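You operate a simulated robot arm through the tools that you are given. There is no shell and no other tool. Be economical: measure what you need, move in short steps, check, and stop when the job is done.

The job below is to be done with a simulated two-armed robot. You get a single attempt, and the scene is never put back.

Task
On the top of the folding table, fold the blue cloth in half.

Only the result counts: the job must be done as asked and must still hold three seconds after the hand-in. Knocking over, shifting, dropping, spilling or breaking anything else fails it. Flat cloth is picked up by pressing the open fingertips on it (5 to 10 N) and closing them slowly along it; thin cloth reads only 2 to 8 mm in the jaws.

Robot
Two 7-joint arms with two-finger parallel grippers on one trunk, on a base that drives. Base frame: it is fixed to the floor where the robot stands at the start and does not move with it; the origin is under the middle of the robot, x ahead of it, y to its left, z up. Units: m, rad, N and s.
The left shoulder is at the start at [0.07, 0.163, 1.045], the right one opposite. Places, roughly: top of the folding table [0.6, 0.1, 0.7]. Payload 3.43 kg a hand.
The tool frame of a hand sits at the grasp point between the pads (the TCP): z along the fingers, y along the line on which they close. The tips reach 0.034 m beyond it. The gripper opens to 0.128 m. The fingers are 0.024 m wide and 0.012 m thick; the gripper's body (0.048 by 0.13 m) begins 0.096 m behind the TCP.
Orientation is told as [roll, pitch, yaw] about the base's x, y, z axes, in that order, counted from this pose: with the fingers straight down and closing along the base's y, the tool's x points along the base's -x, its y along +y and its z along -z.

Tools
- The arms move only by the tool arm_command. It takes "left_moves", "right_moves" or both (then of equal length, played together; a hand with none holds still); each is a list of rows, each a list of 7 numbers: the closure in counts, from 0 (fully open) to 255 (shut), then the shift along the tool's x, y, z in units of 25 mm (1.0 is 25 mm), then the turn, a rotation vector about the tool's x, y, z in units of 8 degrees (1.0 is 8 degrees). In form: [[jaw, x, y, z, ax, ay, az], ...]. A call has 1 to 8 rows; each row shifts and turns the commanded pose from where the row before left it, along the tool's axes as they then stand. A call with a number of a shift or a turn outside -1 to 1 is refused whole. Each row takes 0.2 s and may step no farther than 0.05 m and 0.15 rad from the row before; otherwise, or with a gripper value out of range, the whole call is refused. Where a pose cannot be reached the arm comes as near as it can. A force on the tool above 40 N (or 10 N above the force at the start of the call, whichever is more), or a blocked arm, ends the call early, and 0.2 s more pass. Each finger travels about 0.153 m/s and halts on what it meets, pressing with about 34 N; the grip force reading is that of the motor and also rises with nothing between the fingers. The clock runs only during rows and for 0.2 s after the last one: add rows that do not move to give the fingers time. It gives the time, the measured TCP pose, the force on the tool (base axes), the opening and the grip force at its end, in the units of the frame above (readings bear some noise).
- Cameras (640 x 400 px; columns grow to the right, rows downward): "scene" is now at [0.1333, -0.0044, 1.2611]; the picture's right is [-0.03, -1.00, 0.00], its down [-0.68, 0.02, -0.74] and it looks along [0.74, -0.02, -0.68] (base axes); focal length 214 px, centre (320, 200). "left" rides on the left gripper at [-0.036, 0, -0.098] in its tool frame; the picture's right is [0.00, -1.00, 0.00], its down [0.97, 0.00, -0.24] and it looks along [0.24, 0.00, 0.97] (tool axes); focal length 218 px, centre (320, 200). "right" rides on the right gripper at [-0.036, 0, -0.098] in its tool frame; the picture's right is [0.00, -1.00, 0.00], its down [0.97, 0.00, -0.24] and it looks along [0.24, 0.00, 0.97] (tool axes); focal length 218 px, centre (320, 200). There is no depth. A picture from a camera that has moved, and an enlarged one, comes with that camera's place and axes in the base frame and with its lens.
- capture(camera): a new picture of that camera. No time passes.
- slide_trunk(by): slides the trunk up (or, below 0, down) by that many m; the arms and the scene camera ride with it, the base frame stays. It gives what a move gives, with no picture.
- drive_base(legs): drives the robot by 1 to 6 legs, each [ahead, left, turn to the left] in m, m and rad, along the robot's own axes; the way and the turn of a leg run together, so that a leg with both is an arc; at most 1.5 m and 3.142 rad a leg. The arms and the cameras ride along, it lands a little off, and it stops where it bumps. It gives what a move gives.
- head_to(pan, tilt): turns the head with the scene camera to pan (to the left, within 1.501 rad either way) and tilt (down, from -0.506 to 1.204), counted from straight ahead of the robot. It gives what a move gives.
- zoom(camera, box): a new picture of the part [left, top, right, bottom] of that camera's present view, enlarged. No time passes.
- job_done(): hands the job in; it is judged then, once.

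Work in short steps. Places have to be worked out from the pictures, the camera data and where the tool is seen: move nearer, look again, correct. Check each grasp and each placing, and mend what went wrong. You have 120 turns and 108 pictures in all, those below and enlarged ones among them. Open the grippers and draw the arms clear of the work before you hand the job in, unless the task says otherwise; then end with one line.

The tools are called after "Emit:" by a JSON object that holds its "name" and its "arguments". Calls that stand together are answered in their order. arm_command: Moves the arms, as the interface text tells. Its arguments: {"type":"object","properties":{"left_moves":{"type":"array"},"right_moves":{"type":"array"}},"required":[]} The other tools are called the same way: slide_trunk (by) slides the trunk up or down; drive_base (legs) drives the base; head_to (pan, tilt) turns the head that bears the scene camera; capture (camera) takes a picture; zoom (camera, box) takes an enlarged picture of a part of a camera's view; job_done () hands the job in.

At the start:

```text
clock: 0.0
left_tool_pos: [0.656, 0.3042, 0.9886]
left_tool_rot: [0.0, 0.0, 0.002]
left_wrist_force: [0.2, -1.8, -0.7]
left_opening: 0.1281
left_grasp_force: 0.1
right_tool_pos: [0.6777, -0.2445, 0.8949]
right_tool_rot: [-0.001, 0.001, 0.0]
right_wrist_force: [0.0, 0.2, -0.3]
right_opening: 0.1279
right_grasp_force: 0.1
trunk travel left (down, up): [-0.525, 0.415]
robot x, y, heading: [-0.002, -0.0027, 0.002]
head pan, tilt: [-0.03, 0.742]
```

scene: 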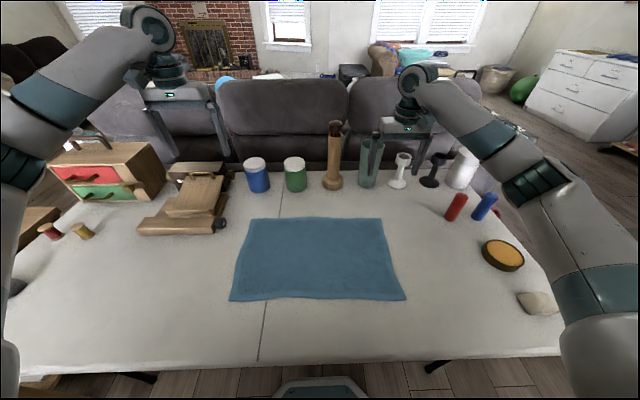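
right: 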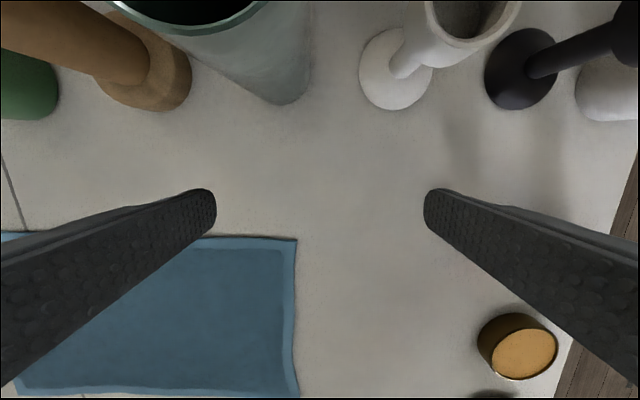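
left: 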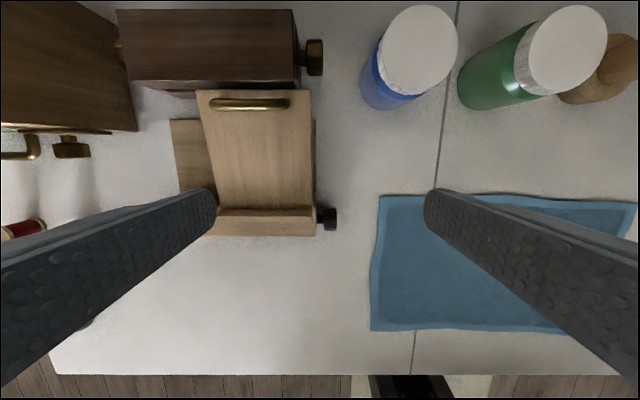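

The scene and right-hand pictures agree on a table height of about 0.745. On that basis the cloth spans x 0.345 to 0.61 and y -0.215 to 0.203. I'll fold the far edge onto the near edge with both hands, and back the base off a little first to gain reach.

Emit:
{"name": "drive_base", "arguments": {"legs": [[-0.1, 0, 0]]}}

```text
clock: 1.1
left_tool_pos: [0.5542, 0.3014, 0.989]
left_tool_rot: [-0.002, -0.001, -0.001]
left_wrist_force: [0.3, 0.0, 0.3]
left_opening: 0.128
left_grasp_force: 0.1
right_tool_pos: [0.5781, -0.2451, 0.8956]
right_tool_rot: [-0.002, 0.0, -0.001]
right_wrist_force: [-0.2, 0.3, 0.0]
right_opening: 0.1279
right_grasp_force: 0.0
trunk travel left (down, up): [-0.525, 0.415]
robot x, y, heading: [-0.0998, -0.0024, -0.001]
head pan, tilt: [-0.03, 0.742]
```

The base moved back 0.1 m and both hands are clear. I'll bring each hand above its far corner for a closer look.

Emit:
{"name": "arm_command", "arguments": {"left_moves": [[100, -0.17, -0.9, 0.67, 0, 0, 0], [100, -0.17, -0.9, 0.67, 0, 0, 0], [100, -0.17, -0.9, 0.67, 0, 0, 0], [100, -0.17, -0.9, 0.67, 0, 0, 0], [100, -0.17, -0.9, 0.67, 0, 0, 0], [100, -0.17, -0.9, 0.67, 0, 0, 0]], "right_moves": [[100, 0, 0.43, 0, 0, 0, 0], [100, 0, 0.43, 0, 0, 0, 0], [100, 0, 0.43, 0, 0, 0, 0], [100, 0, 0.43, 0, 0, 0, 0], [100, 0, 0.43, 0, 0, 0, 0], [100, 0, 0.43, 0, 0, 0, 0]]}}

Emit:
{"name": "capture", "arguments": {"camera": "left"}}

Emit:
{"name": "capture", "arguments": {"camera": "right"}}

Emit:
{"name": "capture", "arguments": {"camera": "scene"}}

```text
clock: 2.5
left_tool_pos: [0.581, 0.1664, 0.8878]
left_tool_rot: [-0.001, -0.001, 0.001]
left_wrist_force: [-0.6, 0.1, 1.1]
left_opening: 0.0777
left_grasp_force: 0.1
right_tool_pos: [0.5796, -0.1803, 0.8924]
right_tool_rot: [-0.001, -0.002, -0.001]
right_wrist_force: [0.4, -0.4, 0.0]
right_opening: 0.078
right_grasp_force: 0.0
trunk travel left (down, up): [-0.525, 0.415]
robot x, y, heading: [-0.1007, -0.0006, -0.003]
head pan, tilt: [-0.03, 0.742]
```

```text
104 pictures are left
camera left: at [0.6177, 0.167, 0.9857], right [0.0, -1.0, 0.0], down [-0.97, 0.0, 0.24], along [-0.24, 0.0, -0.97], focal length 218 px, centre (320, 200)
```

left: 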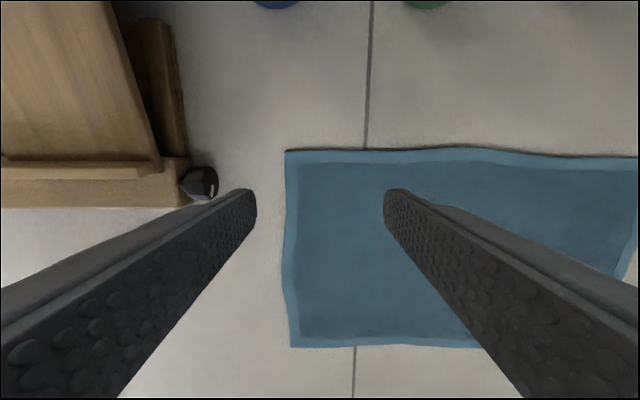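

```text
103 pictures are left
camera right: at [0.6146, -0.1803, 0.9921], right [0.0, -1.0, 0.0], down [-0.97, 0.0, 0.24], along [-0.24, 0.0, -0.97], focal length 218 px, centre (320, 200)
```

right: 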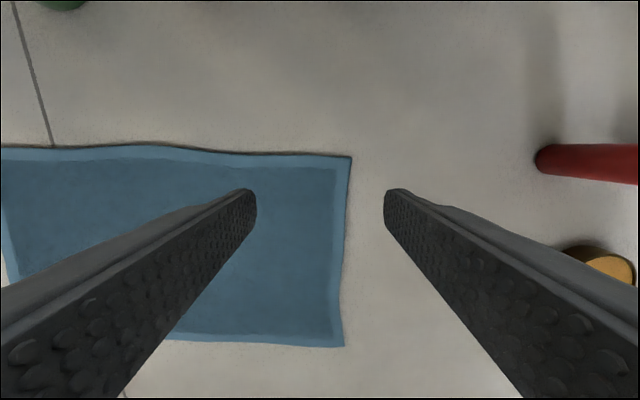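

```text
102 pictures are left
camera scene: at [0.0335, -0.0048, 1.2611], right [-0.03, -1.0, 0.0], down [-0.68, 0.02, -0.74], along [0.74, -0.02, -0.68], focal length 214 px, centre (320, 200)
```

scene: 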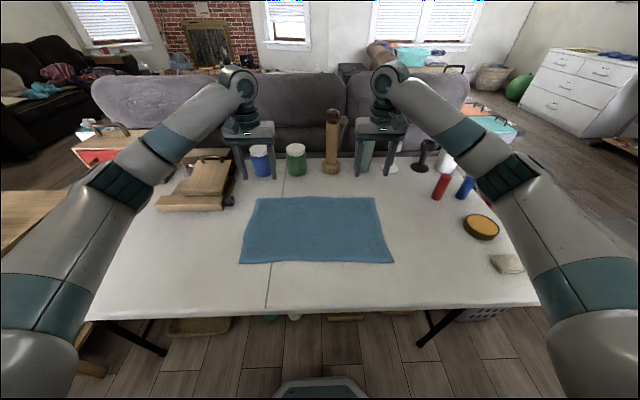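

All the views agree: the far corners are at about (0.613, 0.204) and (0.605, -0.216), with z about 0.745. Next I narrow the jaws, put the tips over the edge just inside each corner, and come down to about 2 cm above it.

Emit:
{"name": "arm_command", "arguments": {"left_moves": [[165, -0.21, -0.06, 0.87, 0, 0, 0], [165, -0.21, -0.06, 0.87, 0, 0, 0], [165, -0.21, -0.06, 0.87, 0, 0, 0], [165, -0.21, -0.06, 0.87, 0, 0, 0], [165, 0, 0, 0, 0, 0, 0]], "right_moves": [[165, -0.18, 0.08, 0.92, 0, 0, 0], [165, -0.18, 0.08, 0.92, 0, 0, 0], [165, -0.18, 0.08, 0.92, 0, 0, 0], [165, -0.18, 0.08, 0.92, 0, 0, 0], [165, 0, 0, 0, 0, 0, 0]]}}

Emit:
{"name": "capture", "arguments": {"camera": "left"}}

Emit:
{"name": "capture", "arguments": {"camera": "right"}}

```text
clock: 3.8
left_tool_pos: [0.6005, 0.1614, 0.7991]
left_tool_rot: [-0.002, 0.001, -0.001]
left_wrist_force: [1.0, -0.2, -0.3]
left_opening: 0.0454
left_grasp_force: 0.1
right_tool_pos: [0.5969, -0.1723, 0.8032]
right_tool_rot: [0.0, -0.001, -0.002]
right_wrist_force: [-0.3, -0.2, 0.8]
right_opening: 0.045
right_grasp_force: 0.0
trunk travel left (down, up): [-0.525, 0.415]
robot x, y, heading: [-0.1005, -0.0016, 0.002]
head pan, tilt: [-0.03, 0.742]
```

```text
101 pictures are left
camera left: at [0.6375, 0.1607, 0.8989], right [0.0, -1.0, 0.0], down [-0.97, 0.0, 0.24], along [-0.24, 0.0, -0.97], focal length 218 px, centre (320, 200)
```

left: 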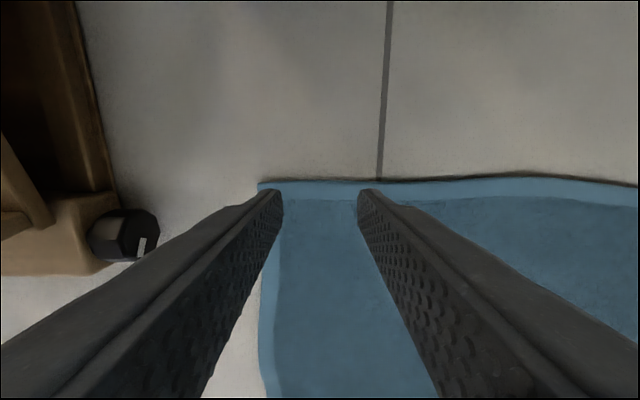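

```text
100 pictures are left
camera right: at [0.632, -0.1722, 0.9019], right [0.0, -1.0, 0.0], down [-0.97, 0.0, 0.24], along [-0.24, 0.0, -0.97], focal length 218 px, centre (320, 200)
```

right: 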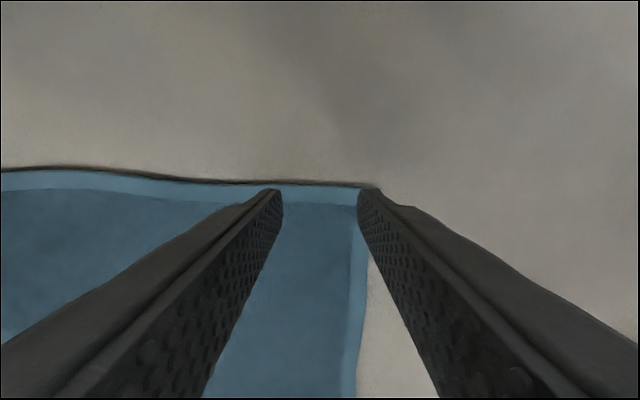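

Both jaws straddle the edge well; the right one goes 6 mm inward. Now I lower gently toward contact and watch the force.

Emit:
{"name": "arm_command", "arguments": {"left_moves": [[165, 0, 0, 0.25, 0, 0, 0], [165, 0, 0, 0.25, 0, 0, 0], [165, 0, 0, 0.2, 0, 0, 0], [165, 0, 0, 0, 0, 0, 0]], "right_moves": [[165, 0, 0.24, 0.25, 0, 0, 0], [165, 0, 0, 0.3, 0, 0, 0], [165, 0, 0, 0.3, 0, 0, 0], [165, 0, 0, 0, 0, 0, 0]]}}

```text
clock: 4.8
left_tool_pos: [0.6006, 0.1617, 0.7829]
left_tool_rot: [0.0, -0.001, -0.002]
left_wrist_force: [0.1, -0.1, 0.0]
left_opening: 0.0452
left_grasp_force: 0.1
right_tool_pos: [0.5966, -0.1661, 0.7817]
right_tool_rot: [0.0, 0.002, -0.001]
right_wrist_force: [-0.2, 0.1, 0.8]
right_opening: 0.0452
right_grasp_force: 0.0
trunk travel left (down, up): [-0.525, 0.415]
robot x, y, heading: [-0.1024, -0.0002, 0.003]
head pan, tilt: [-0.03, 0.742]
```

There is no contact yet at TCP z 0.782, so I go down in 2 mm steps.

Emit:
{"name": "arm_command", "arguments": {"left_moves": [[165, 0, 0, 0.1, 0, 0, 0], [165, 0, 0, 0.08, 0, 0, 0], [165, 0, 0, 0, 0, 0, 0]], "right_moves": [[165, 0, 0, 0.1, 0, 0, 0], [165, 0, 0, 0.06, 0, 0, 0], [165, 0, 0, 0, 0, 0, 0]]}}

```text
clock: 5.5
left_tool_pos: [0.6013, 0.1616, 0.7795]
left_tool_rot: [0.001, 0.001, -0.001]
left_wrist_force: [0.4, -0.6, 0.9]
left_opening: 0.0452
left_grasp_force: 0.1
right_tool_pos: [0.5952, -0.1658, 0.7785]
right_tool_rot: [0.002, 0.0, -0.001]
right_wrist_force: [1.8, 0.1, 1.1]
right_opening: 0.0449
right_grasp_force: 0.0
trunk travel left (down, up): [-0.525, 0.415]
robot x, y, heading: [-0.101, -0.0014, -0.006]
head pan, tilt: [-0.03, 0.742]
```

The force is still near zero at z 0.779, so I lower further.

Emit:
{"name": "arm_command", "arguments": {"left_moves": [[165, 0, 0, 0.1, 0, 0, 0], [165, 0, 0, 0.06, 0, 0, 0], [165, 0, 0, 0, 0, 0, 0]], "right_moves": [[165, 0, 0, 0.1, 0, 0, 0], [165, 0, 0, 0.06, 0, 0, 0], [165, 0, 0, 0, 0, 0, 0]]}}

```text
clock: 6.3
left_tool_pos: [0.5998, 0.1619, 0.7781]
left_tool_rot: [0.001, -0.004, -0.001]
left_wrist_force: [3.0, 0.5, 15.6]
left_opening: 0.0454
left_grasp_force: 0.1
right_tool_pos: [0.5945, -0.1663, 0.7767]
right_tool_rot: [-0.001, -0.006, -0.001]
right_wrist_force: [3.5, -0.5, 13.6]
right_opening: 0.0451
right_grasp_force: 0.1
trunk travel left (down, up): [-0.525, 0.415]
robot x, y, heading: [-0.1006, 0.0029, -0.0]
head pan, tilt: [-0.03, 0.742]
```

Contact now reads about 14 N on each hand. I'll ease off about 1 mm to get 5 to 10 N, then close slowly.

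Emit:
{"name": "arm_command", "arguments": {"left_moves": [[165, 0, 0, -0.05, 0, 0, 0], [175, 0, 0, 0, 0, 0, 0], [185, 0, 0, 0, 0, 0, 0], [195, 0, 0, 0, 0, 0, 0], [205, 0, 0, 0, 0, 0, 0], [212, 0, 0, 0, 0, 0, 0]], "right_moves": [[165, 0, 0, -0.04, 0, 0, 0], [175, 0, 0, 0, 0, 0, 0], [185, 0, 0, 0, 0, 0, 0], [195, 0, 0, 0, 0, 0, 0], [205, 0, 0, 0, 0, 0, 0], [212, 0, 0, 0, 0, 0, 0]]}}

Emit:
{"name": "capture", "arguments": {"camera": "left"}}

Emit:
{"name": "capture", "arguments": {"camera": "right"}}

```text
clock: 7.8
left_tool_pos: [0.6004, 0.1625, 0.7776]
left_tool_rot: [0.0, -0.002, 0.0]
left_wrist_force: [-0.9, -2.5, 9.7]
left_opening: 0.0217
left_grasp_force: 0.2
right_tool_pos: [0.5931, -0.166, 0.7773]
right_tool_rot: [0.0, -0.001, 0.001]
right_wrist_force: [-1.7, 2.4, 13.0]
right_opening: 0.0212
right_grasp_force: 0.1
trunk travel left (down, up): [-0.525, 0.415]
robot x, y, heading: [-0.0983, 0.0002, 0.001]
head pan, tilt: [-0.03, 0.742]
```

```text
99 pictures are left
camera left: at [0.6353, 0.1615, 0.8762], right [0.0, -1.0, 0.0], down [-0.97, 0.0, 0.24], along [-0.24, 0.0, -0.97], focal length 218 px, centre (320, 200)
```

left: 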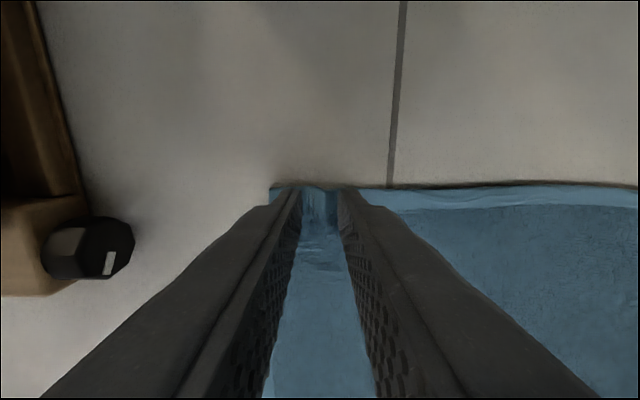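

```text
98 pictures are left
camera right: at [0.6297, -0.1659, 0.8752], right [0.0, -1.0, 0.0], down [-0.97, 0.0, 0.24], along [-0.24, 0.0, -0.97], focal length 218 px, centre (320, 200)
```

right: 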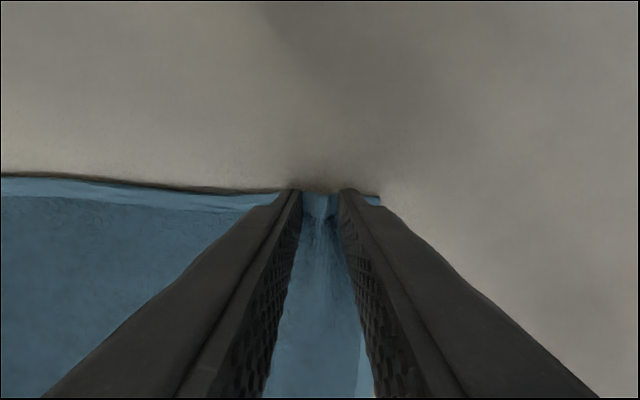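

The cloth is being gathered between the tips of both hands, so I keep closing until it is pinched.

Emit:
{"name": "arm_command", "arguments": {"left_moves": [[220, 0, 0, 0, 0, 0, 0], [228, 0, 0, 0, 0, 0, 0], [236, 0, 0, 0, 0, 0, 0], [245, 0, 0, 0, 0, 0, 0], [255, 0, 0, 0, 0, 0, 0], [255, 0, 0, 0, 0, 0, 0], [255, 0, 0, 0, 0, 0, 0]], "right_moves": [[220, 0, 0, -0.03, 0, 0, 0], [228, 0, 0, 0, 0, 0, 0], [236, 0, 0, 0, 0, 0, 0], [245, 0, 0, 0, 0, 0, 0], [255, 0, 0, 0, 0, 0, 0], [255, 0, 0, 0, 0, 0, 0], [255, 0, 0, 0, 0, 0, 0]]}}

Emit:
{"name": "capture", "arguments": {"camera": "left"}}

Emit:
{"name": "capture", "arguments": {"camera": "right"}}

```text
clock: 9.3
left_tool_pos: [0.5994, 0.161, 0.7774]
left_tool_rot: [-0.002, -0.001, -0.002]
left_wrist_force: [-1.0, -12.3, 9.6]
left_opening: 0.0035
left_grasp_force: 34.6
right_tool_pos: [0.5937, -0.1662, 0.7768]
right_tool_rot: [-0.001, -0.002, 0.0]
right_wrist_force: [-0.7, 12.9, 9.1]
right_opening: 0.0046
right_grasp_force: 33.9
trunk travel left (down, up): [-0.525, 0.415]
robot x, y, heading: [-0.0944, 0.0004, -0.006]
head pan, tilt: [-0.03, 0.742]
```

```text
97 pictures are left
camera left: at [0.6357, 0.1607, 0.8761], right [0.0, -1.0, 0.0], down [-0.97, 0.0, 0.24], along [-0.24, 0.0, -0.97], focal length 218 px, centre (320, 200)
```

left: 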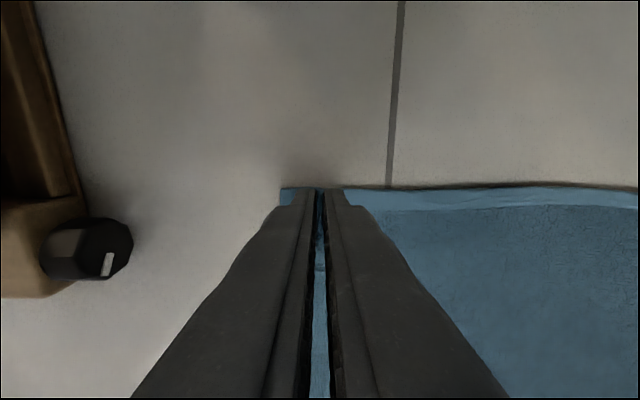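

```text
96 pictures are left
camera right: at [0.63, -0.1653, 0.8753], right [0.0, -1.0, 0.0], down [-0.97, 0.0, 0.24], along [-0.24, 0.0, -0.97], focal length 218 px, centre (320, 200)
```

right: 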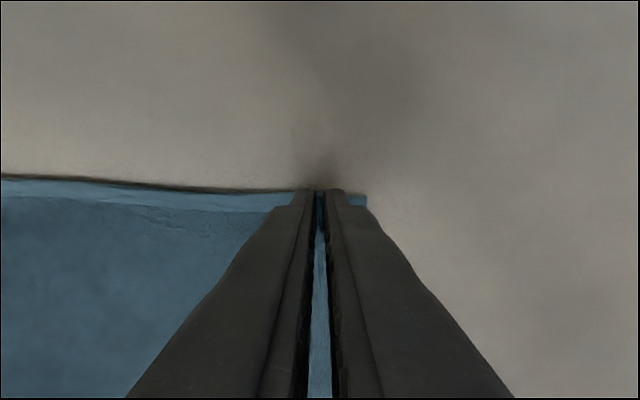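

Both jaws have pinched cloth, at 3.5 and 4.6 mm. I'll lift about 6 cm while drifting toward the robot, then look.

Emit:
{"name": "arm_command", "arguments": {"left_moves": [[255, 0, 0, -0.4, 0, 0, 0], [255, 0.1, 0, -0.5, 0, 0, 0], [255, 0.3, 0, -0.5, 0, 0, 0], [255, 0.4, 0, -0.5, 0, 0, 0], [255, 0.5, 0, -0.5, 0, 0, 0]], "right_moves": [[255, 0, 0, -0.4, 0, 0, 0], [255, 0.1, 0, -0.5, 0, 0, 0], [255, 0.3, 0, -0.5, 0, 0, 0], [255, 0.4, 0, -0.5, 0, 0, 0], [255, 0.5, 0, -0.5, 0, 0, 0]]}}

Emit:
{"name": "capture", "arguments": {"camera": "scene"}}

```text
clock: 10.6
left_tool_pos: [0.5676, 0.1613, 0.8365]
left_tool_rot: [-0.001, 0.0, -0.001]
left_wrist_force: [0.0, -11.0, 0.6]
left_opening: 0.0039
left_grasp_force: 33.6
right_tool_pos: [0.5628, -0.1642, 0.8364]
right_tool_rot: [0.0, 0.0, 0.001]
right_wrist_force: [0.3, 11.2, -1.2]
right_opening: 0.0044
right_grasp_force: 33.8
trunk travel left (down, up): [-0.525, 0.415]
robot x, y, heading: [-0.099, -0.0034, 0.001]
head pan, tilt: [-0.03, 0.742]
```

```text
95 pictures are left
camera scene: at [0.0322, -0.0045, 1.2611], right [-0.03, -1.0, 0.0], down [-0.68, 0.02, -0.74], along [0.74, -0.02, -0.68], focal length 214 px, centre (320, 200)
```

scene: 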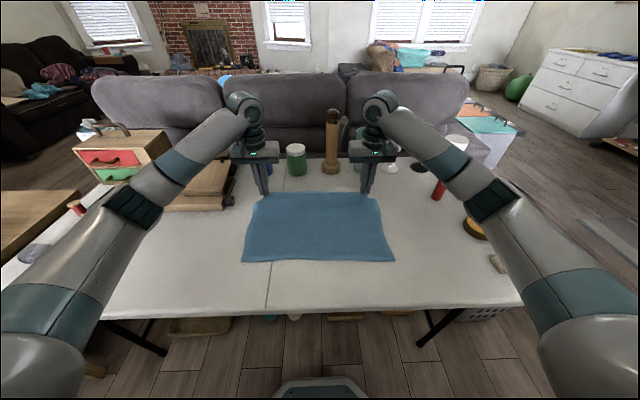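

The edge is up and slightly taut between the hands, so I'll bring them 5 mm closer. I'm starting the arc toward the robot, and tilting the fingers forward so the held edge flips over.

Emit:
{"name": "arm_command", "arguments": {"left_moves": [[255, 0.828, -0.04, -0.436, 0, 0, 0], [255, 0.828, -0.04, -0.436, 0, 0, 0], [255, 0.828, -0.04, -0.436, 0, -1, 0], [255, 0.759, -0.04, -0.547, 0, -1, 0], [255, 0.676, -0.04, -0.647, 0, -1, 0]], "right_moves": [[255, 0.828, 0.04, -0.436, 0, 0, 0], [255, 0.828, 0.04, -0.436, 0, 0, 0], [255, 0.828, 0.04, -0.436, 0, -1, 0], [255, 0.759, 0.04, -0.547, 0, -1, 0], [255, 0.676, 0.04, -0.647, 0, -1, 0]]}}

Emit:
{"name": "capture", "arguments": {"camera": "scene"}}

```text
clock: 11.8
left_tool_pos: [0.4648, 0.157, 0.8894]
left_tool_rot: [0.003, -0.421, 0.002]
left_wrist_force: [-0.1, -3.6, 0.3]
left_opening: 0.0038
left_grasp_force: 34.3
right_tool_pos: [0.4591, -0.1607, 0.891]
right_tool_rot: [-0.003, -0.423, -0.001]
right_wrist_force: [0.0, 4.2, -0.6]
right_opening: 0.0044
right_grasp_force: 34.3
trunk travel left (down, up): [-0.525, 0.415]
robot x, y, heading: [-0.1016, 0.0003, 0.002]
head pan, tilt: [-0.03, 0.742]
```

```text
94 pictures are left
camera scene: at [0.0314, -0.0045, 1.2613], right [-0.03, -1.0, 0.0], down [-0.68, 0.02, -0.74], along [0.74, -0.02, -0.68], focal length 214 px, centre (320, 200)
```

scene: 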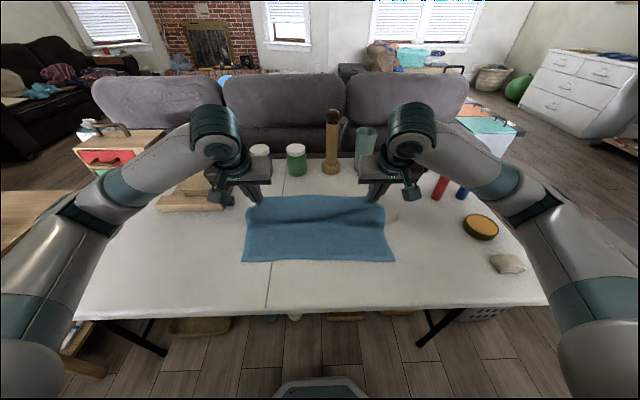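

The cloth hangs nicely from both hands and the tension is low. I continue over the fold line, tilting further and starting down.

Emit:
{"name": "arm_command", "arguments": {"left_moves": [[255, 0.863, 0, 0.01, 0, -1, 0], [255, 0.856, 0, -0.11, 0, -1, 0], [255, 0.832, 0, -0.228, 0, -1, 0], [255, 0.792, 0, -0.342, 0, -1, 0], [255, 0.737, 0, -0.449, 0, 0, 0]], "right_moves": [[255, 0.863, 0, 0.01, 0, -1, 0], [255, 0.856, 0, -0.11, 0, -1, 0], [255, 0.832, 0, -0.228, 0, -1, 0], [255, 0.792, 0, -0.342, 0, -1, 0], [255, 0.737, 0, -0.449, 0, 0, 0]]}}

Emit:
{"name": "capture", "arguments": {"camera": "scene"}}

Emit:
{"name": "capture", "arguments": {"camera": "left"}}

```text
clock: 12.9
left_tool_pos: [0.4459, 0.1286, 0.8327]
left_tool_rot: [0.0, -0.977, 0.002]
left_wrist_force: [0.1, 0.4, -1.1]
left_opening: 0.0033
left_grasp_force: 33.9
left hand out of reach, approached as far as the arm can: row 3, 4, 5
right_tool_pos: [0.447, -0.1324, 0.8319]
right_tool_rot: [-0.002, -0.976, 0.001]
right_wrist_force: [0.3, 0.2, 0.3]
right_opening: 0.0045
right_grasp_force: 34.1
right hand out of reach, approached as far as the arm can: row 3, 4, 5
trunk travel left (down, up): [-0.525, 0.415]
robot x, y, heading: [-0.1034, 0.0001, 0.001]
head pan, tilt: [-0.03, 0.742]
```

```text
93 pictures are left
camera scene: at [0.0332, -0.0045, 1.2611], right [-0.03, -1.0, 0.0], down [-0.68, 0.02, -0.74], along [0.74, -0.02, -0.68], focal length 214 px, centre (320, 200)
```

scene: 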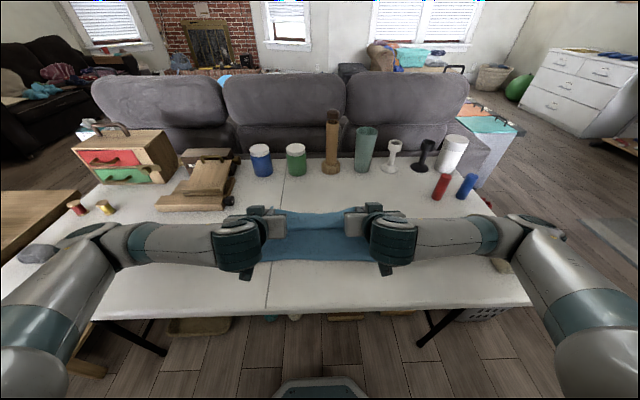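

```text
92 pictures are left
camera left: at [0.3849, 0.1269, 0.9172], right [0.0, -1.0, 0.0], down [-0.74, 0.0, -0.67], along [0.67, 0.0, -0.74], focal length 218 px, centre (320, 200)
```

left: 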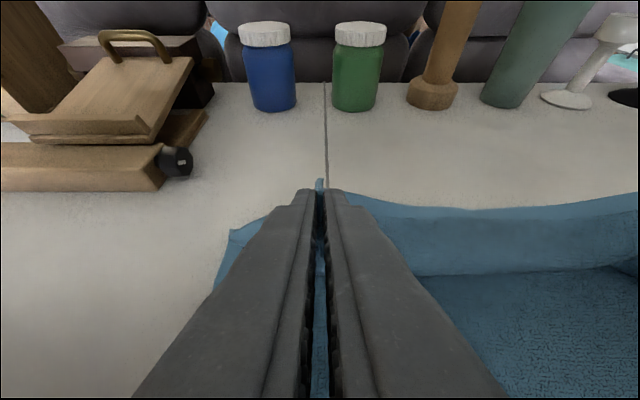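

The tilted hands hit their reach limit and drifted inward in y. The base carries the hands with it, so I'll spread them back to y about ±0.157 and let the base supply the rearward travel.

Emit:
{"name": "arm_command", "arguments": {"left_moves": [[255, 0, 0.38, -0.2, 0, 0, 0], [255, 0, 0.38, -0.2, 0, 0, 0], [255, 0, 0.38, 0, 0, 0, 0]], "right_moves": [[255, 0, -0.38, -0.2, 0, 0, 0], [255, 0, -0.38, -0.2, 0, 0, 0], [255, 0, -0.38, 0, 0, 0, 0]]}}

```text
clock: 13.8
left_tool_pos: [0.4544, 0.1498, 0.831]
left_tool_rot: [0.0, -0.977, -0.001]
left_wrist_force: [-0.5, -1.2, -0.2]
left_opening: 0.0037
left_grasp_force: 34.3
left hand out of reach, approached as far as the arm can: row 1, 2, 3
right_tool_pos: [0.4545, -0.1541, 0.8331]
right_tool_rot: [0.0, -0.977, -0.001]
right_wrist_force: [1.1, 0.7, 0.3]
right_opening: 0.0046
right_grasp_force: 33.9
right hand out of reach, approached as far as the arm can: row 1, 2, 3
trunk travel left (down, up): [-0.525, 0.415]
robot x, y, heading: [-0.0976, -0.0036, -0.002]
head pan, tilt: [-0.03, 0.742]
```

The spread is nearly restored, with the tips at about x 0.482, z 0.812. I'll drive back 0.10 m to carry the edge over toward the near edge.

Emit:
{"name": "drive_base", "arguments": {"legs": [[-0.1, 0, 0]]}}

Emit:
{"name": "capture", "arguments": {"camera": "scene"}}

Emit:
{"name": "capture", "arguments": {"camera": "left"}}

Emit:
{"name": "capture", "arguments": {"camera": "right"}}

```text
clock: 14.9
left_tool_pos: [0.3528, 0.1505, 0.8337]
left_tool_rot: [0.001, -0.978, 0.001]
left_wrist_force: [0.2, 0.6, 1.3]
left_opening: 0.0035
left_grasp_force: 34.1
right_tool_pos: [0.3544, -0.1555, 0.8325]
right_tool_rot: [-0.003, -0.98, -0.001]
right_wrist_force: [0.3, 0.6, -0.4]
right_opening: 0.0043
right_grasp_force: 33.7
trunk travel left (down, up): [-0.525, 0.415]
robot x, y, heading: [-0.1989, -0.0012, -0.002]
head pan, tilt: [-0.03, 0.742]
```

```text
91 pictures are left
camera scene: at [-0.0679, -0.0044, 1.2613], right [-0.03, -1.0, 0.0], down [-0.68, 0.02, -0.74], along [0.74, -0.02, -0.68], focal length 214 px, centre (320, 200)
```

scene: 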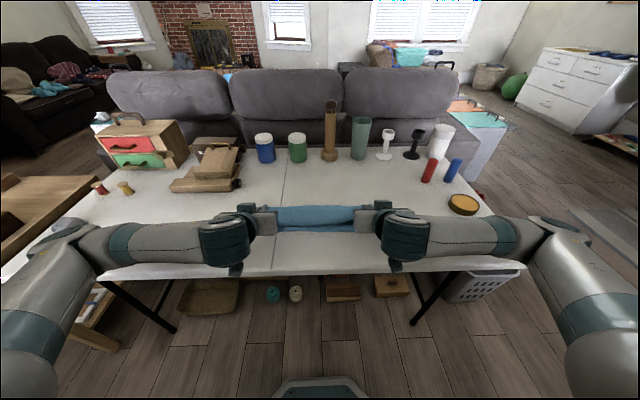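

```text
90 pictures are left
camera left: at [0.2926, 0.1492, 0.9189], right [0.0, -1.0, 0.0], down [-0.74, 0.0, -0.67], along [0.67, 0.0, -0.74], focal length 218 px, centre (320, 200)
```

left: 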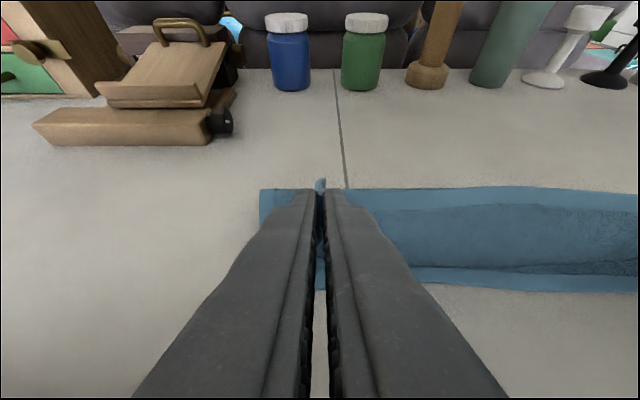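

```text
89 pictures are left
camera right: at [0.293, -0.1546, 0.9176], right [0.0, -1.0, 0.0], down [-0.74, 0.0, -0.67], along [0.67, 0.0, -0.74], focal length 218 px, centre (320, 200)
```

right: 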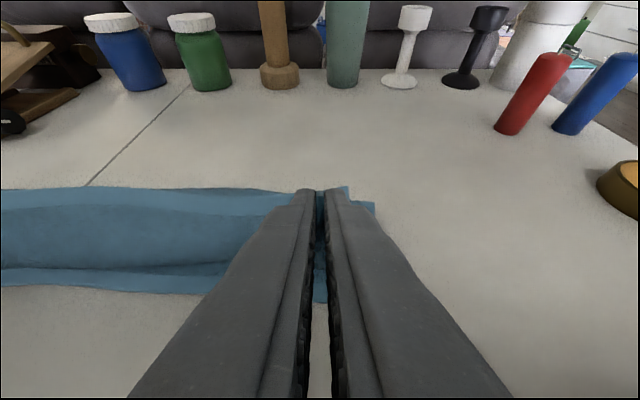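

The lower layer hasn't moved (near edge still at x about 0.355) and the edge is held at about x 0.38, z 0.814. I'll lower with the trunk, then drive back the last 2 cm.

Emit:
{"name": "slide_trunk", "arguments": {"by": -0.03}}

Emit:
{"name": "drive_base", "arguments": {"legs": [[-0.025, 0, 0]]}}

Emit:
{"name": "capture", "arguments": {"camera": "left"}}

Emit:
{"name": "capture", "arguments": {"camera": "right"}}

Emit:
{"name": "capture", "arguments": {"camera": "scene"}}

```text
clock: 15.7
left_tool_pos: [0.3549, 0.1487, 0.8024]
left_tool_rot: [0.0, -0.977, -0.003]
left_wrist_force: [0.0, -0.3, 0.0]
left_opening: 0.0037
left_grasp_force: 33.5
right_tool_pos: [0.3544, -0.1555, 0.8013]
right_tool_rot: [-0.001, -0.976, -0.001]
right_wrist_force: [-0.9, 1.0, -0.3]
right_opening: 0.0047
right_grasp_force: 33.7
trunk travel left (down, up): [-0.495, 0.445]
robot x, y, heading: [-0.1974, -0.0025, 0.002]
head pan, tilt: [-0.03, 0.742]
```

```text
clock: 16.5
left_tool_pos: [0.3276, 0.1498, 0.8036]
left_tool_rot: [0.001, -0.977, 0.0]
left_wrist_force: [0.1, 0.1, 0.0]
left_opening: 0.0035
left_grasp_force: 33.9
right_tool_pos: [0.3302, -0.1544, 0.8042]
right_tool_rot: [-0.002, -0.979, -0.001]
right_wrist_force: [-1.3, 0.1, 0.1]
right_opening: 0.0046
right_grasp_force: 34.4
trunk travel left (down, up): [-0.495, 0.445]
robot x, y, heading: [-0.2255, 0.0013, -0.0]
head pan, tilt: [-0.03, 0.742]
```

```text
88 pictures are left
camera left: at [0.2675, 0.1493, 0.8889], right [0.0, -1.0, 0.0], down [-0.74, 0.0, -0.67], along [0.67, 0.0, -0.74], focal length 218 px, centre (320, 200)
```

left: 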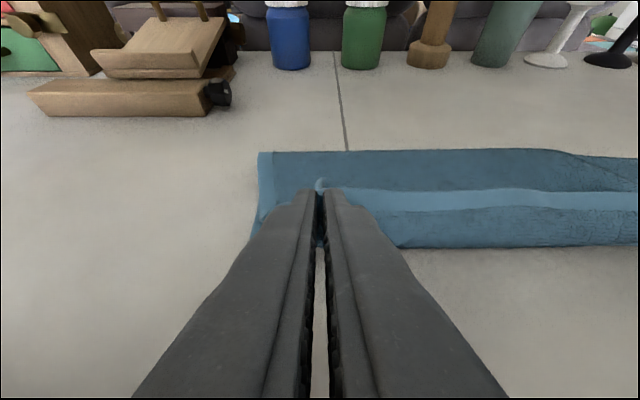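

```text
87 pictures are left
camera right: at [0.2681, -0.1545, 0.8877], right [0.0, -1.0, 0.0], down [-0.74, 0.0, -0.67], along [0.67, 0.0, -0.74], focal length 218 px, centre (320, 200)
```

right: 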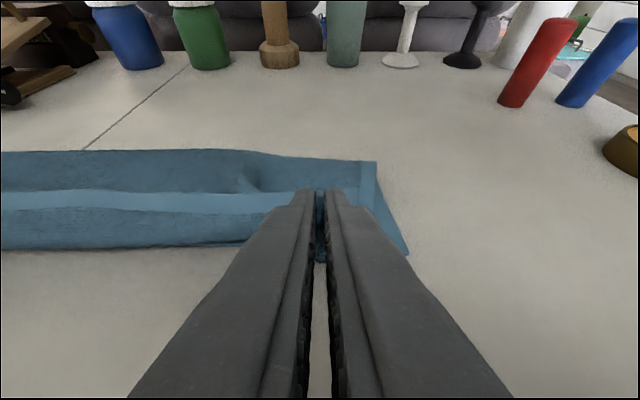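

```text
86 pictures are left
camera scene: at [-0.093, -0.0043, 1.2313], right [-0.03, -1.0, 0.0], down [-0.68, 0.02, -0.74], along [0.74, -0.02, -0.68], focal length 214 px, centre (320, 200)
```

scene: 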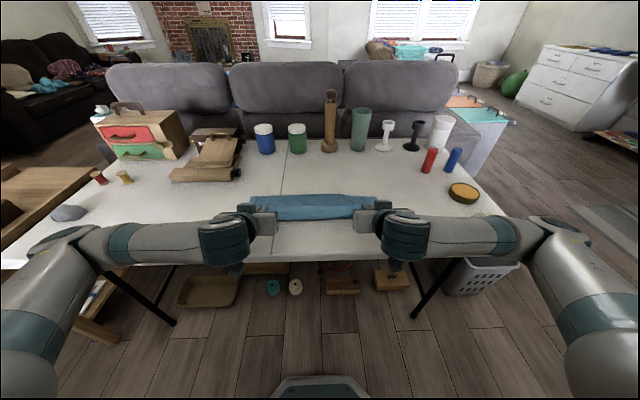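

The upper layer is over, with the held hem pointing up and its body bulging to the near edge. I'll lower to just above the lower layer and pull slightly back so the layer draws flat before release.

Emit:
{"name": "slide_trunk", "arguments": {"by": -0.018}}

Emit:
{"name": "drive_base", "arguments": {"legs": [[-0.015, 0, 0]]}}

Emit:
{"name": "capture", "arguments": {"camera": "left"}}

Emit:
{"name": "zoom", "arguments": {"camera": "scene", "box": [220, 160, 420, 285]}}

```text
clock: 17.1
left_tool_pos: [0.3292, 0.1493, 0.7857]
left_tool_rot: [0.0, -0.978, 0.0]
left_wrist_force: [0.0, -0.8, 0.4]
left_opening: 0.0036
left_grasp_force: 34.0
right_tool_pos: [0.3312, -0.1548, 0.7848]
right_tool_rot: [0.0, -0.977, 0.001]
right_wrist_force: [-0.2, -0.3, 1.3]
right_opening: 0.0043
right_grasp_force: 33.9
trunk travel left (down, up): [-0.477, 0.463]
robot x, y, heading: [-0.224, 0.001, 0.003]
head pan, tilt: [-0.03, 0.742]
```

```text
clock: 17.9
left_tool_pos: [0.3148, 0.1491, 0.785]
left_tool_rot: [0.001, -0.977, -0.002]
left_wrist_force: [0.0, -0.1, 0.1]
left_opening: 0.0034
left_grasp_force: 33.8
right_tool_pos: [0.3145, -0.1541, 0.7848]
right_tool_rot: [-0.001, -0.977, 0.0]
right_wrist_force: [0.5, 0.4, 0.8]
right_opening: 0.0045
right_grasp_force: 33.7
trunk travel left (down, up): [-0.477, 0.463]
robot x, y, heading: [-0.2373, -0.0005, -0.004]
head pan, tilt: [-0.03, 0.742]
```

```text
85 pictures are left
camera left: at [0.2529, 0.1494, 0.8708], right [0.0, -1.0, 0.0], down [-0.74, 0.0, -0.67], along [0.67, 0.0, -0.74], focal length 218 px, centre (320, 200)
```

left: 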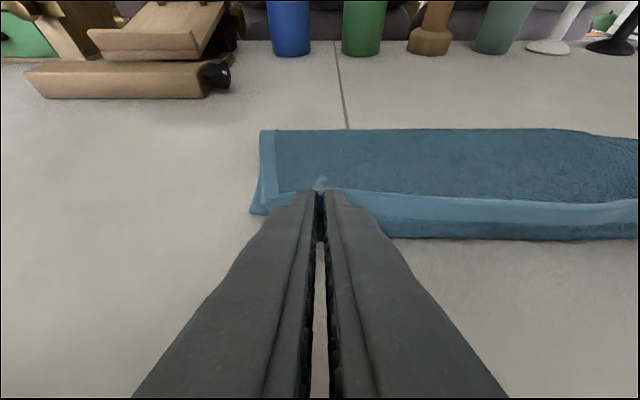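

```text
3.20 times, centred on (320, 222) of scene
camera zoom: at [-0.1075, -0.0043, 1.2132], right [-0.03, -1.0, 0.0], down [-0.68, 0.02, -0.74], along [0.74, -0.02, -0.68], focal length 686 px, centre (320, 128)
```

zoom: 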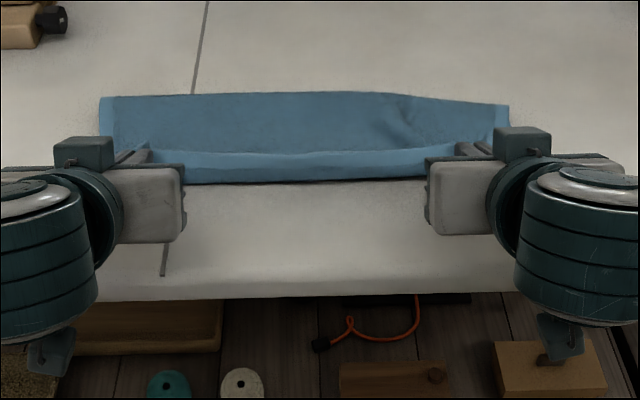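

The layer lies flat, but pulling it taut drew the crease too far toward the robot, to about x 0.45 when it should be at 0.48. I'll lift back up above the true fold line with the arms extended, spread the hands slightly and tilt more, then lay it down again.

Emit:
{"name": "arm_command", "arguments": {"left_moves": [[255, -0.79, 0.046, 0.35, 0, 0, 0], [255, -0.79, 0.046, 0.35, 0, 0, 0], [255, -0.79, 0.046, 0.35, 0, 0, 0], [255, -0.79, 0.046, 0.35, 0, 0, 0], [255, -0.79, 0.046, 0.35, 0, -1, 0], [255, -0.734, 0.046, 0.456, 0, -1, 0], [255, -0.664, 0.046, 0.554, 0, 0, 0]], "right_moves": [[255, -0.79, -0.04, 0.35, 0, 0, 0], [255, -0.79, -0.04, 0.35, 0, 0, 0], [255, -0.79, -0.04, 0.35, 0, 0, 0], [255, -0.79, -0.04, 0.35, 0, 0, 0], [255, -0.79, -0.04, 0.35, 0, -1, 0], [255, -0.734, -0.04, 0.456, 0, -1, 0], [255, -0.664, -0.04, 0.554, 0, 0, 0]]}}

Emit:
{"name": "capture", "arguments": {"camera": "scene"}}

Emit:
{"name": "capture", "arguments": {"camera": "right"}}

```text
clock: 19.5
left_tool_pos: [0.4443, 0.1576, 0.8643]
left_tool_rot: [0.002, -1.256, -0.001]
left_wrist_force: [-0.1, -5.1, -0.3]
left_opening: 0.0035
left_grasp_force: 34.2
right_tool_pos: [0.444, -0.1615, 0.865]
right_tool_rot: [0.001, -1.257, 0.001]
right_wrist_force: [0.0, 5.1, -0.4]
right_opening: 0.0045
right_grasp_force: 34.1
trunk travel left (down, up): [-0.477, 0.463]
robot x, y, heading: [-0.2395, -0.0004, 0.0]
head pan, tilt: [-0.03, 0.742]
```

```text
83 pictures are left
camera scene: at [-0.1059, -0.0043, 1.213], right [-0.03, -1.0, 0.0], down [-0.68, 0.02, -0.74], along [0.74, -0.02, -0.68], focal length 214 px, centre (320, 200)
```

scene: 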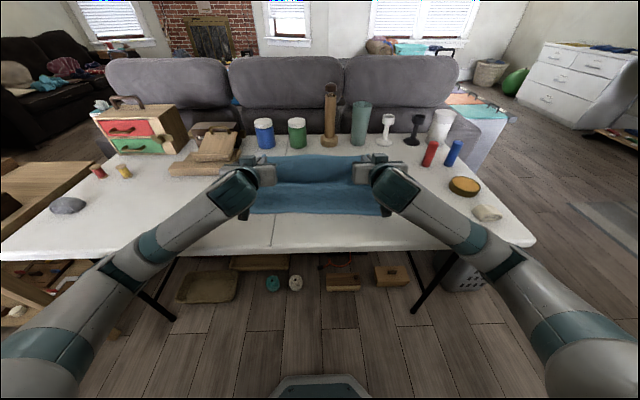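

```text
82 pictures are left
camera right: at [0.3626, -0.1623, 0.9291], right [0.0, -1.0, 0.0], down [-0.53, 0.0, -0.85], along [0.85, 0.0, -0.53], focal length 218 px, centre (320, 200)
```

right: 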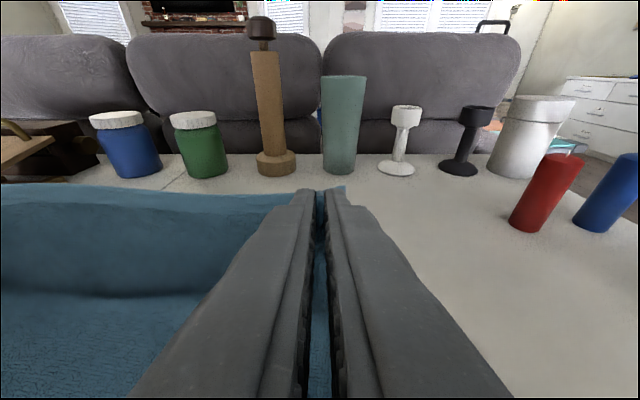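

The lower layer is flat again and lifts off at about x 0.48, which is the right fold line. I'll lay the flap down along a 0.11 m arc with the base and trunk.

Emit:
{"name": "slide_trunk", "arguments": {"by": -0.02}}

Emit:
{"name": "drive_base", "arguments": {"legs": [[-0.06, 0, 0]]}}

Emit:
{"name": "slide_trunk", "arguments": {"by": -0.035}}

Emit:
{"name": "drive_base", "arguments": {"legs": [[-0.035, 0, 0]]}}

Emit:
{"name": "capture", "arguments": {"camera": "scene"}}

Emit:
{"name": "capture", "arguments": {"camera": "left"}}

```text
clock: 20.1
left_tool_pos: [0.4427, 0.1585, 0.8452]
left_tool_rot: [0.0, -1.256, 0.0]
left_wrist_force: [0.1, -4.8, 0.6]
left_opening: 0.0034
left_grasp_force: 33.9
right_tool_pos: [0.4436, -0.1615, 0.8438]
right_tool_rot: [-0.003, -1.257, 0.001]
right_wrist_force: [-0.3, 6.0, -0.2]
right_opening: 0.0046
right_grasp_force: 33.3
trunk travel left (down, up): [-0.457, 0.483]
robot x, y, heading: [-0.2401, -0.0005, 0.003]
head pan, tilt: [-0.03, 0.742]
```

```text
clock: 21.1
left_tool_pos: [0.3808, 0.1575, 0.8464]
left_tool_rot: [0.0, -1.256, 0.0]
left_wrist_force: [0.2, -5.5, 0.8]
left_opening: 0.0037
left_grasp_force: 33.8
right_tool_pos: [0.3818, -0.1624, 0.8455]
right_tool_rot: [-0.003, -1.259, 0.0]
right_wrist_force: [-0.8, 5.4, 0.4]
right_opening: 0.0045
right_grasp_force: 34.0
trunk travel left (down, up): [-0.457, 0.483]
robot x, y, heading: [-0.2998, 0.0009, 0.0]
head pan, tilt: [-0.03, 0.742]
```

```text
clock: 21.9
left_tool_pos: [0.3823, 0.1576, 0.811]
left_tool_rot: [0.001, -1.257, 0.0]
left_wrist_force: [-0.4, -5.6, -0.2]
left_opening: 0.0035
left_grasp_force: 34.4
right_tool_pos: [0.3829, -0.1628, 0.8106]
right_tool_rot: [-0.001, -1.254, 0.0]
right_wrist_force: [0.1, 4.4, -0.2]
right_opening: 0.0044
right_grasp_force: 33.8
trunk travel left (down, up): [-0.422, 0.518]
robot x, y, heading: [-0.3018, -0.0008, -0.005]
head pan, tilt: [-0.03, 0.742]
```

```text
clock: 22.8
left_tool_pos: [0.3452, 0.1576, 0.8105]
left_tool_rot: [0.002, -1.257, -0.001]
left_wrist_force: [-1.2, -5.0, 0.5]
left_opening: 0.0037
left_grasp_force: 34.1
right_tool_pos: [0.3469, -0.1619, 0.8098]
right_tool_rot: [-0.002, -1.259, -0.001]
right_wrist_force: [-0.3, 5.4, 0.7]
right_opening: 0.0044
right_grasp_force: 34.2
trunk travel left (down, up): [-0.422, 0.518]
robot x, y, heading: [-0.3335, 0.0006, 0.002]
head pan, tilt: [-0.03, 0.742]
```

```text
81 pictures are left
camera scene: at [-0.2039, -0.0043, 1.1583], right [-0.03, -1.0, 0.0], down [-0.67, 0.02, -0.74], along [0.74, -0.02, -0.68], focal length 214 px, centre (320, 200)
```

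scene: 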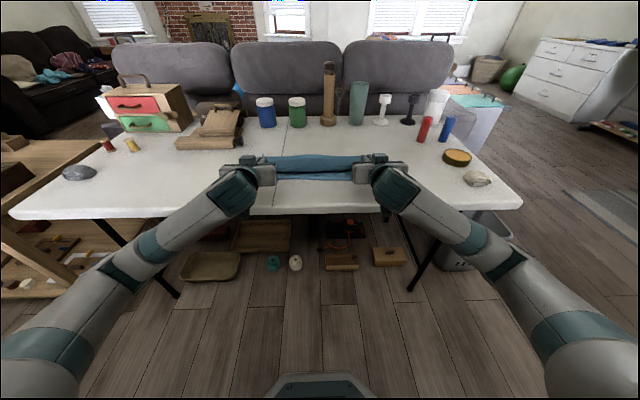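

```text
80 pictures are left
camera left: at [0.2639, 0.157, 0.8763], right [0.0, -1.0, 0.0], down [-0.53, 0.0, -0.85], along [0.85, 0.0, -0.53], focal length 218 px, centre (320, 200)
```

left: 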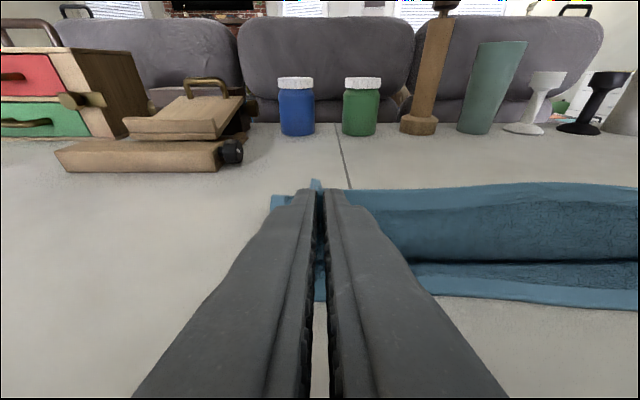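

The geometry is good: the lower near edge is still at x about 0.35 and the held edge is right above it. I'll lower another 3 cm and back off 1 cm.

Emit:
{"name": "slide_trunk", "arguments": {"by": -0.03}}

Emit:
{"name": "drive_base", "arguments": {"legs": [[-0.012, 0, 0]]}}

Emit:
{"name": "capture", "arguments": {"camera": "right"}}

Emit:
{"name": "capture", "arguments": {"camera": "left"}}

Emit:
{"name": "zoom", "arguments": {"camera": "scene", "box": [220, 120, 420, 245]}}

```text
clock: 23.5
left_tool_pos: [0.3462, 0.1578, 0.7795]
left_tool_rot: [-0.002, -1.257, -0.001]
left_wrist_force: [0.2, -6.6, 0.8]
left_opening: 0.0037
left_grasp_force: 33.8
right_tool_pos: [0.3472, -0.162, 0.7799]
right_tool_rot: [0.0, -1.256, 0.0]
right_wrist_force: [-0.6, 5.5, 0.5]
right_opening: 0.0048
right_grasp_force: 34.0
trunk travel left (down, up): [-0.392, 0.548]
robot x, y, heading: [-0.3379, 0.0011, 0.001]
head pan, tilt: [-0.03, 0.742]
```

```text
clock: 24.3
left_tool_pos: [0.3335, 0.1575, 0.7794]
left_tool_rot: [-0.001, -1.256, 0.0]
left_wrist_force: [-0.5, -5.1, 0.8]
left_opening: 0.0035
left_grasp_force: 33.7
right_tool_pos: [0.3349, -0.1634, 0.7808]
right_tool_rot: [-0.001, -1.258, 0.0]
right_wrist_force: [0.0, 5.6, 0.2]
right_opening: 0.0042
right_grasp_force: 34.2
trunk travel left (down, up): [-0.392, 0.548]
robot x, y, heading: [-0.3444, -0.0024, -0.002]
head pan, tilt: [-0.03, 0.742]
```

```text
79 pictures are left
camera right: at [0.2532, -0.1625, 0.845], right [0.0, -1.0, 0.0], down [-0.53, 0.0, -0.85], along [0.85, 0.0, -0.53], focal length 218 px, centre (320, 200)
```

right: 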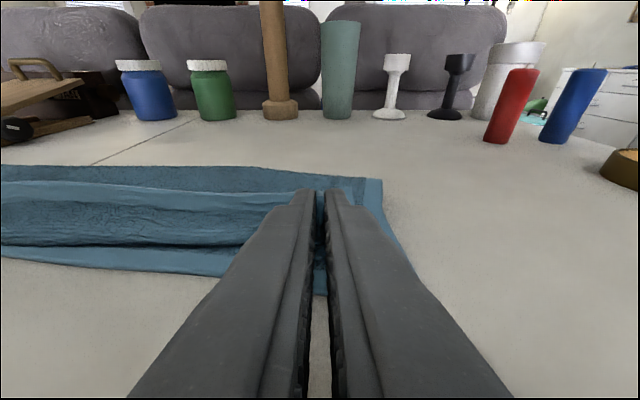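

```text
78 pictures are left
camera left: at [0.2524, 0.1569, 0.8459], right [0.0, -1.0, 0.0], down [-0.53, 0.0, -0.85], along [0.85, 0.0, -0.53], focal length 218 px, centre (320, 200)
```

left: 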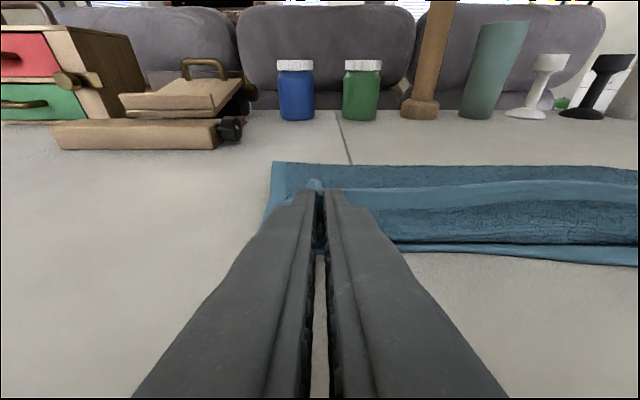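

```text
3.20 times, centred on (320, 182) of scene
camera zoom: at [-0.2153, -0.0043, 1.1282], right [-0.03, -1.0, 0.0], down [-0.68, 0.02, -0.74], along [0.74, -0.02, -0.68], focal length 686 px, centre (320, 256)
```

zoom: 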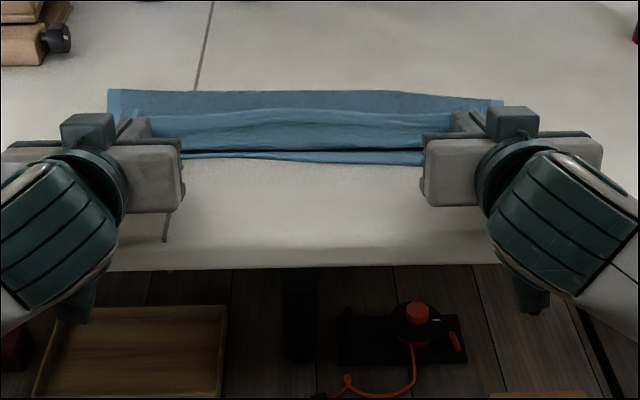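

The top layer now reaches to within about 1 cm of the near edge, with the hem still pointing up. I'll open just enough to free it and draw the fingers back along their own axis, which should pull the hem toward the near edge.

Emit:
{"name": "arm_command", "arguments": {"left_moves": [[235, 0, 0, 0, 0, 0, 0], [225, 0, 0, 0, 0, 0, 0], [225, 0, 0, -0.5, 0, 0, 0], [225, 0, 0, -0.6, 0, 0, 0], [225, 0, 0, -0.8, 0, 0, 0]], "right_moves": [[235, 0, 0, 0, 0, 0, 0], [225, 0, 0, 0, 0, 0, 0], [225, 0, 0, -0.5, 0, 0, 0], [225, 0, 0, -0.6, 0, 0, 0], [225, 0, 0, -0.8, 0, 0, 0]]}}

Emit:
{"name": "capture", "arguments": {"camera": "right"}}

Emit:
{"name": "capture", "arguments": {"camera": "left"}}

Emit:
{"name": "zoom", "arguments": {"camera": "scene", "box": [220, 120, 420, 245]}}

```text
clock: 25.5
left_tool_pos: [0.2892, 0.1574, 0.7963]
left_tool_rot: [0.001, -1.256, -0.001]
left_wrist_force: [-0.2, 0.9, 0.2]
left_opening: 0.0151
left_grasp_force: 0.1
right_tool_pos: [0.2908, -0.1628, 0.7945]
right_tool_rot: [0.0, -1.258, 0.0]
right_wrist_force: [-0.6, 0.0, 0.4]
right_opening: 0.0154
right_grasp_force: 0.1
trunk travel left (down, up): [-0.392, 0.548]
robot x, y, heading: [-0.3462, 0.0032, 0.0]
head pan, tilt: [-0.03, 0.742]
```

```text
76 pictures are left
camera right: at [0.208, -0.163, 0.8593], right [0.0, -1.0, 0.0], down [-0.53, 0.0, -0.85], along [0.85, 0.0, -0.53], focal length 218 px, centre (320, 200)
```

right: 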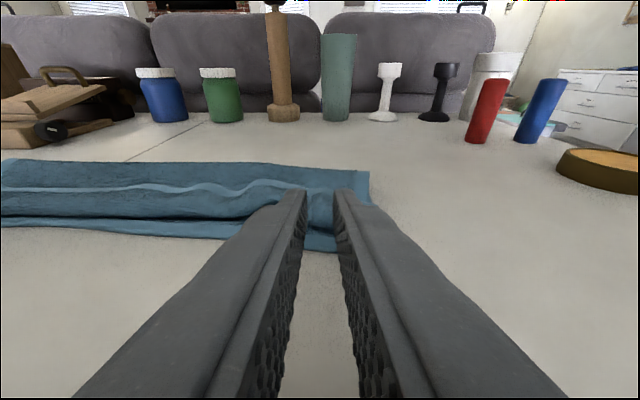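

```text
75 pictures are left
camera left: at [0.2081, 0.157, 0.8608], right [0.0, -1.0, 0.0], down [-0.53, 0.0, -0.85], along [0.85, 0.0, -0.53], focal length 218 px, centre (320, 200)
```

left: 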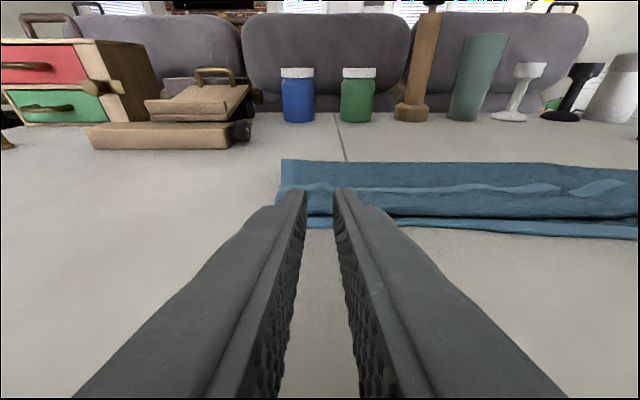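

```text
3.20 times, centred on (320, 182) of scene
camera zoom: at [-0.2147, -0.0043, 1.1282], right [-0.03, -1.0, 0.0], down [-0.68, 0.02, -0.74], along [0.74, -0.02, -0.68], focal length 686 px, centre (320, 256)
```

zoom: 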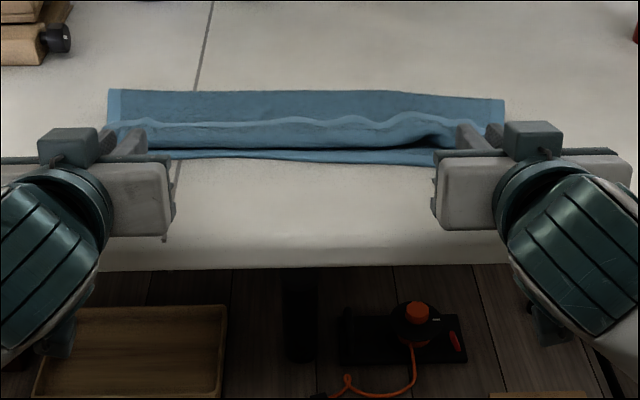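

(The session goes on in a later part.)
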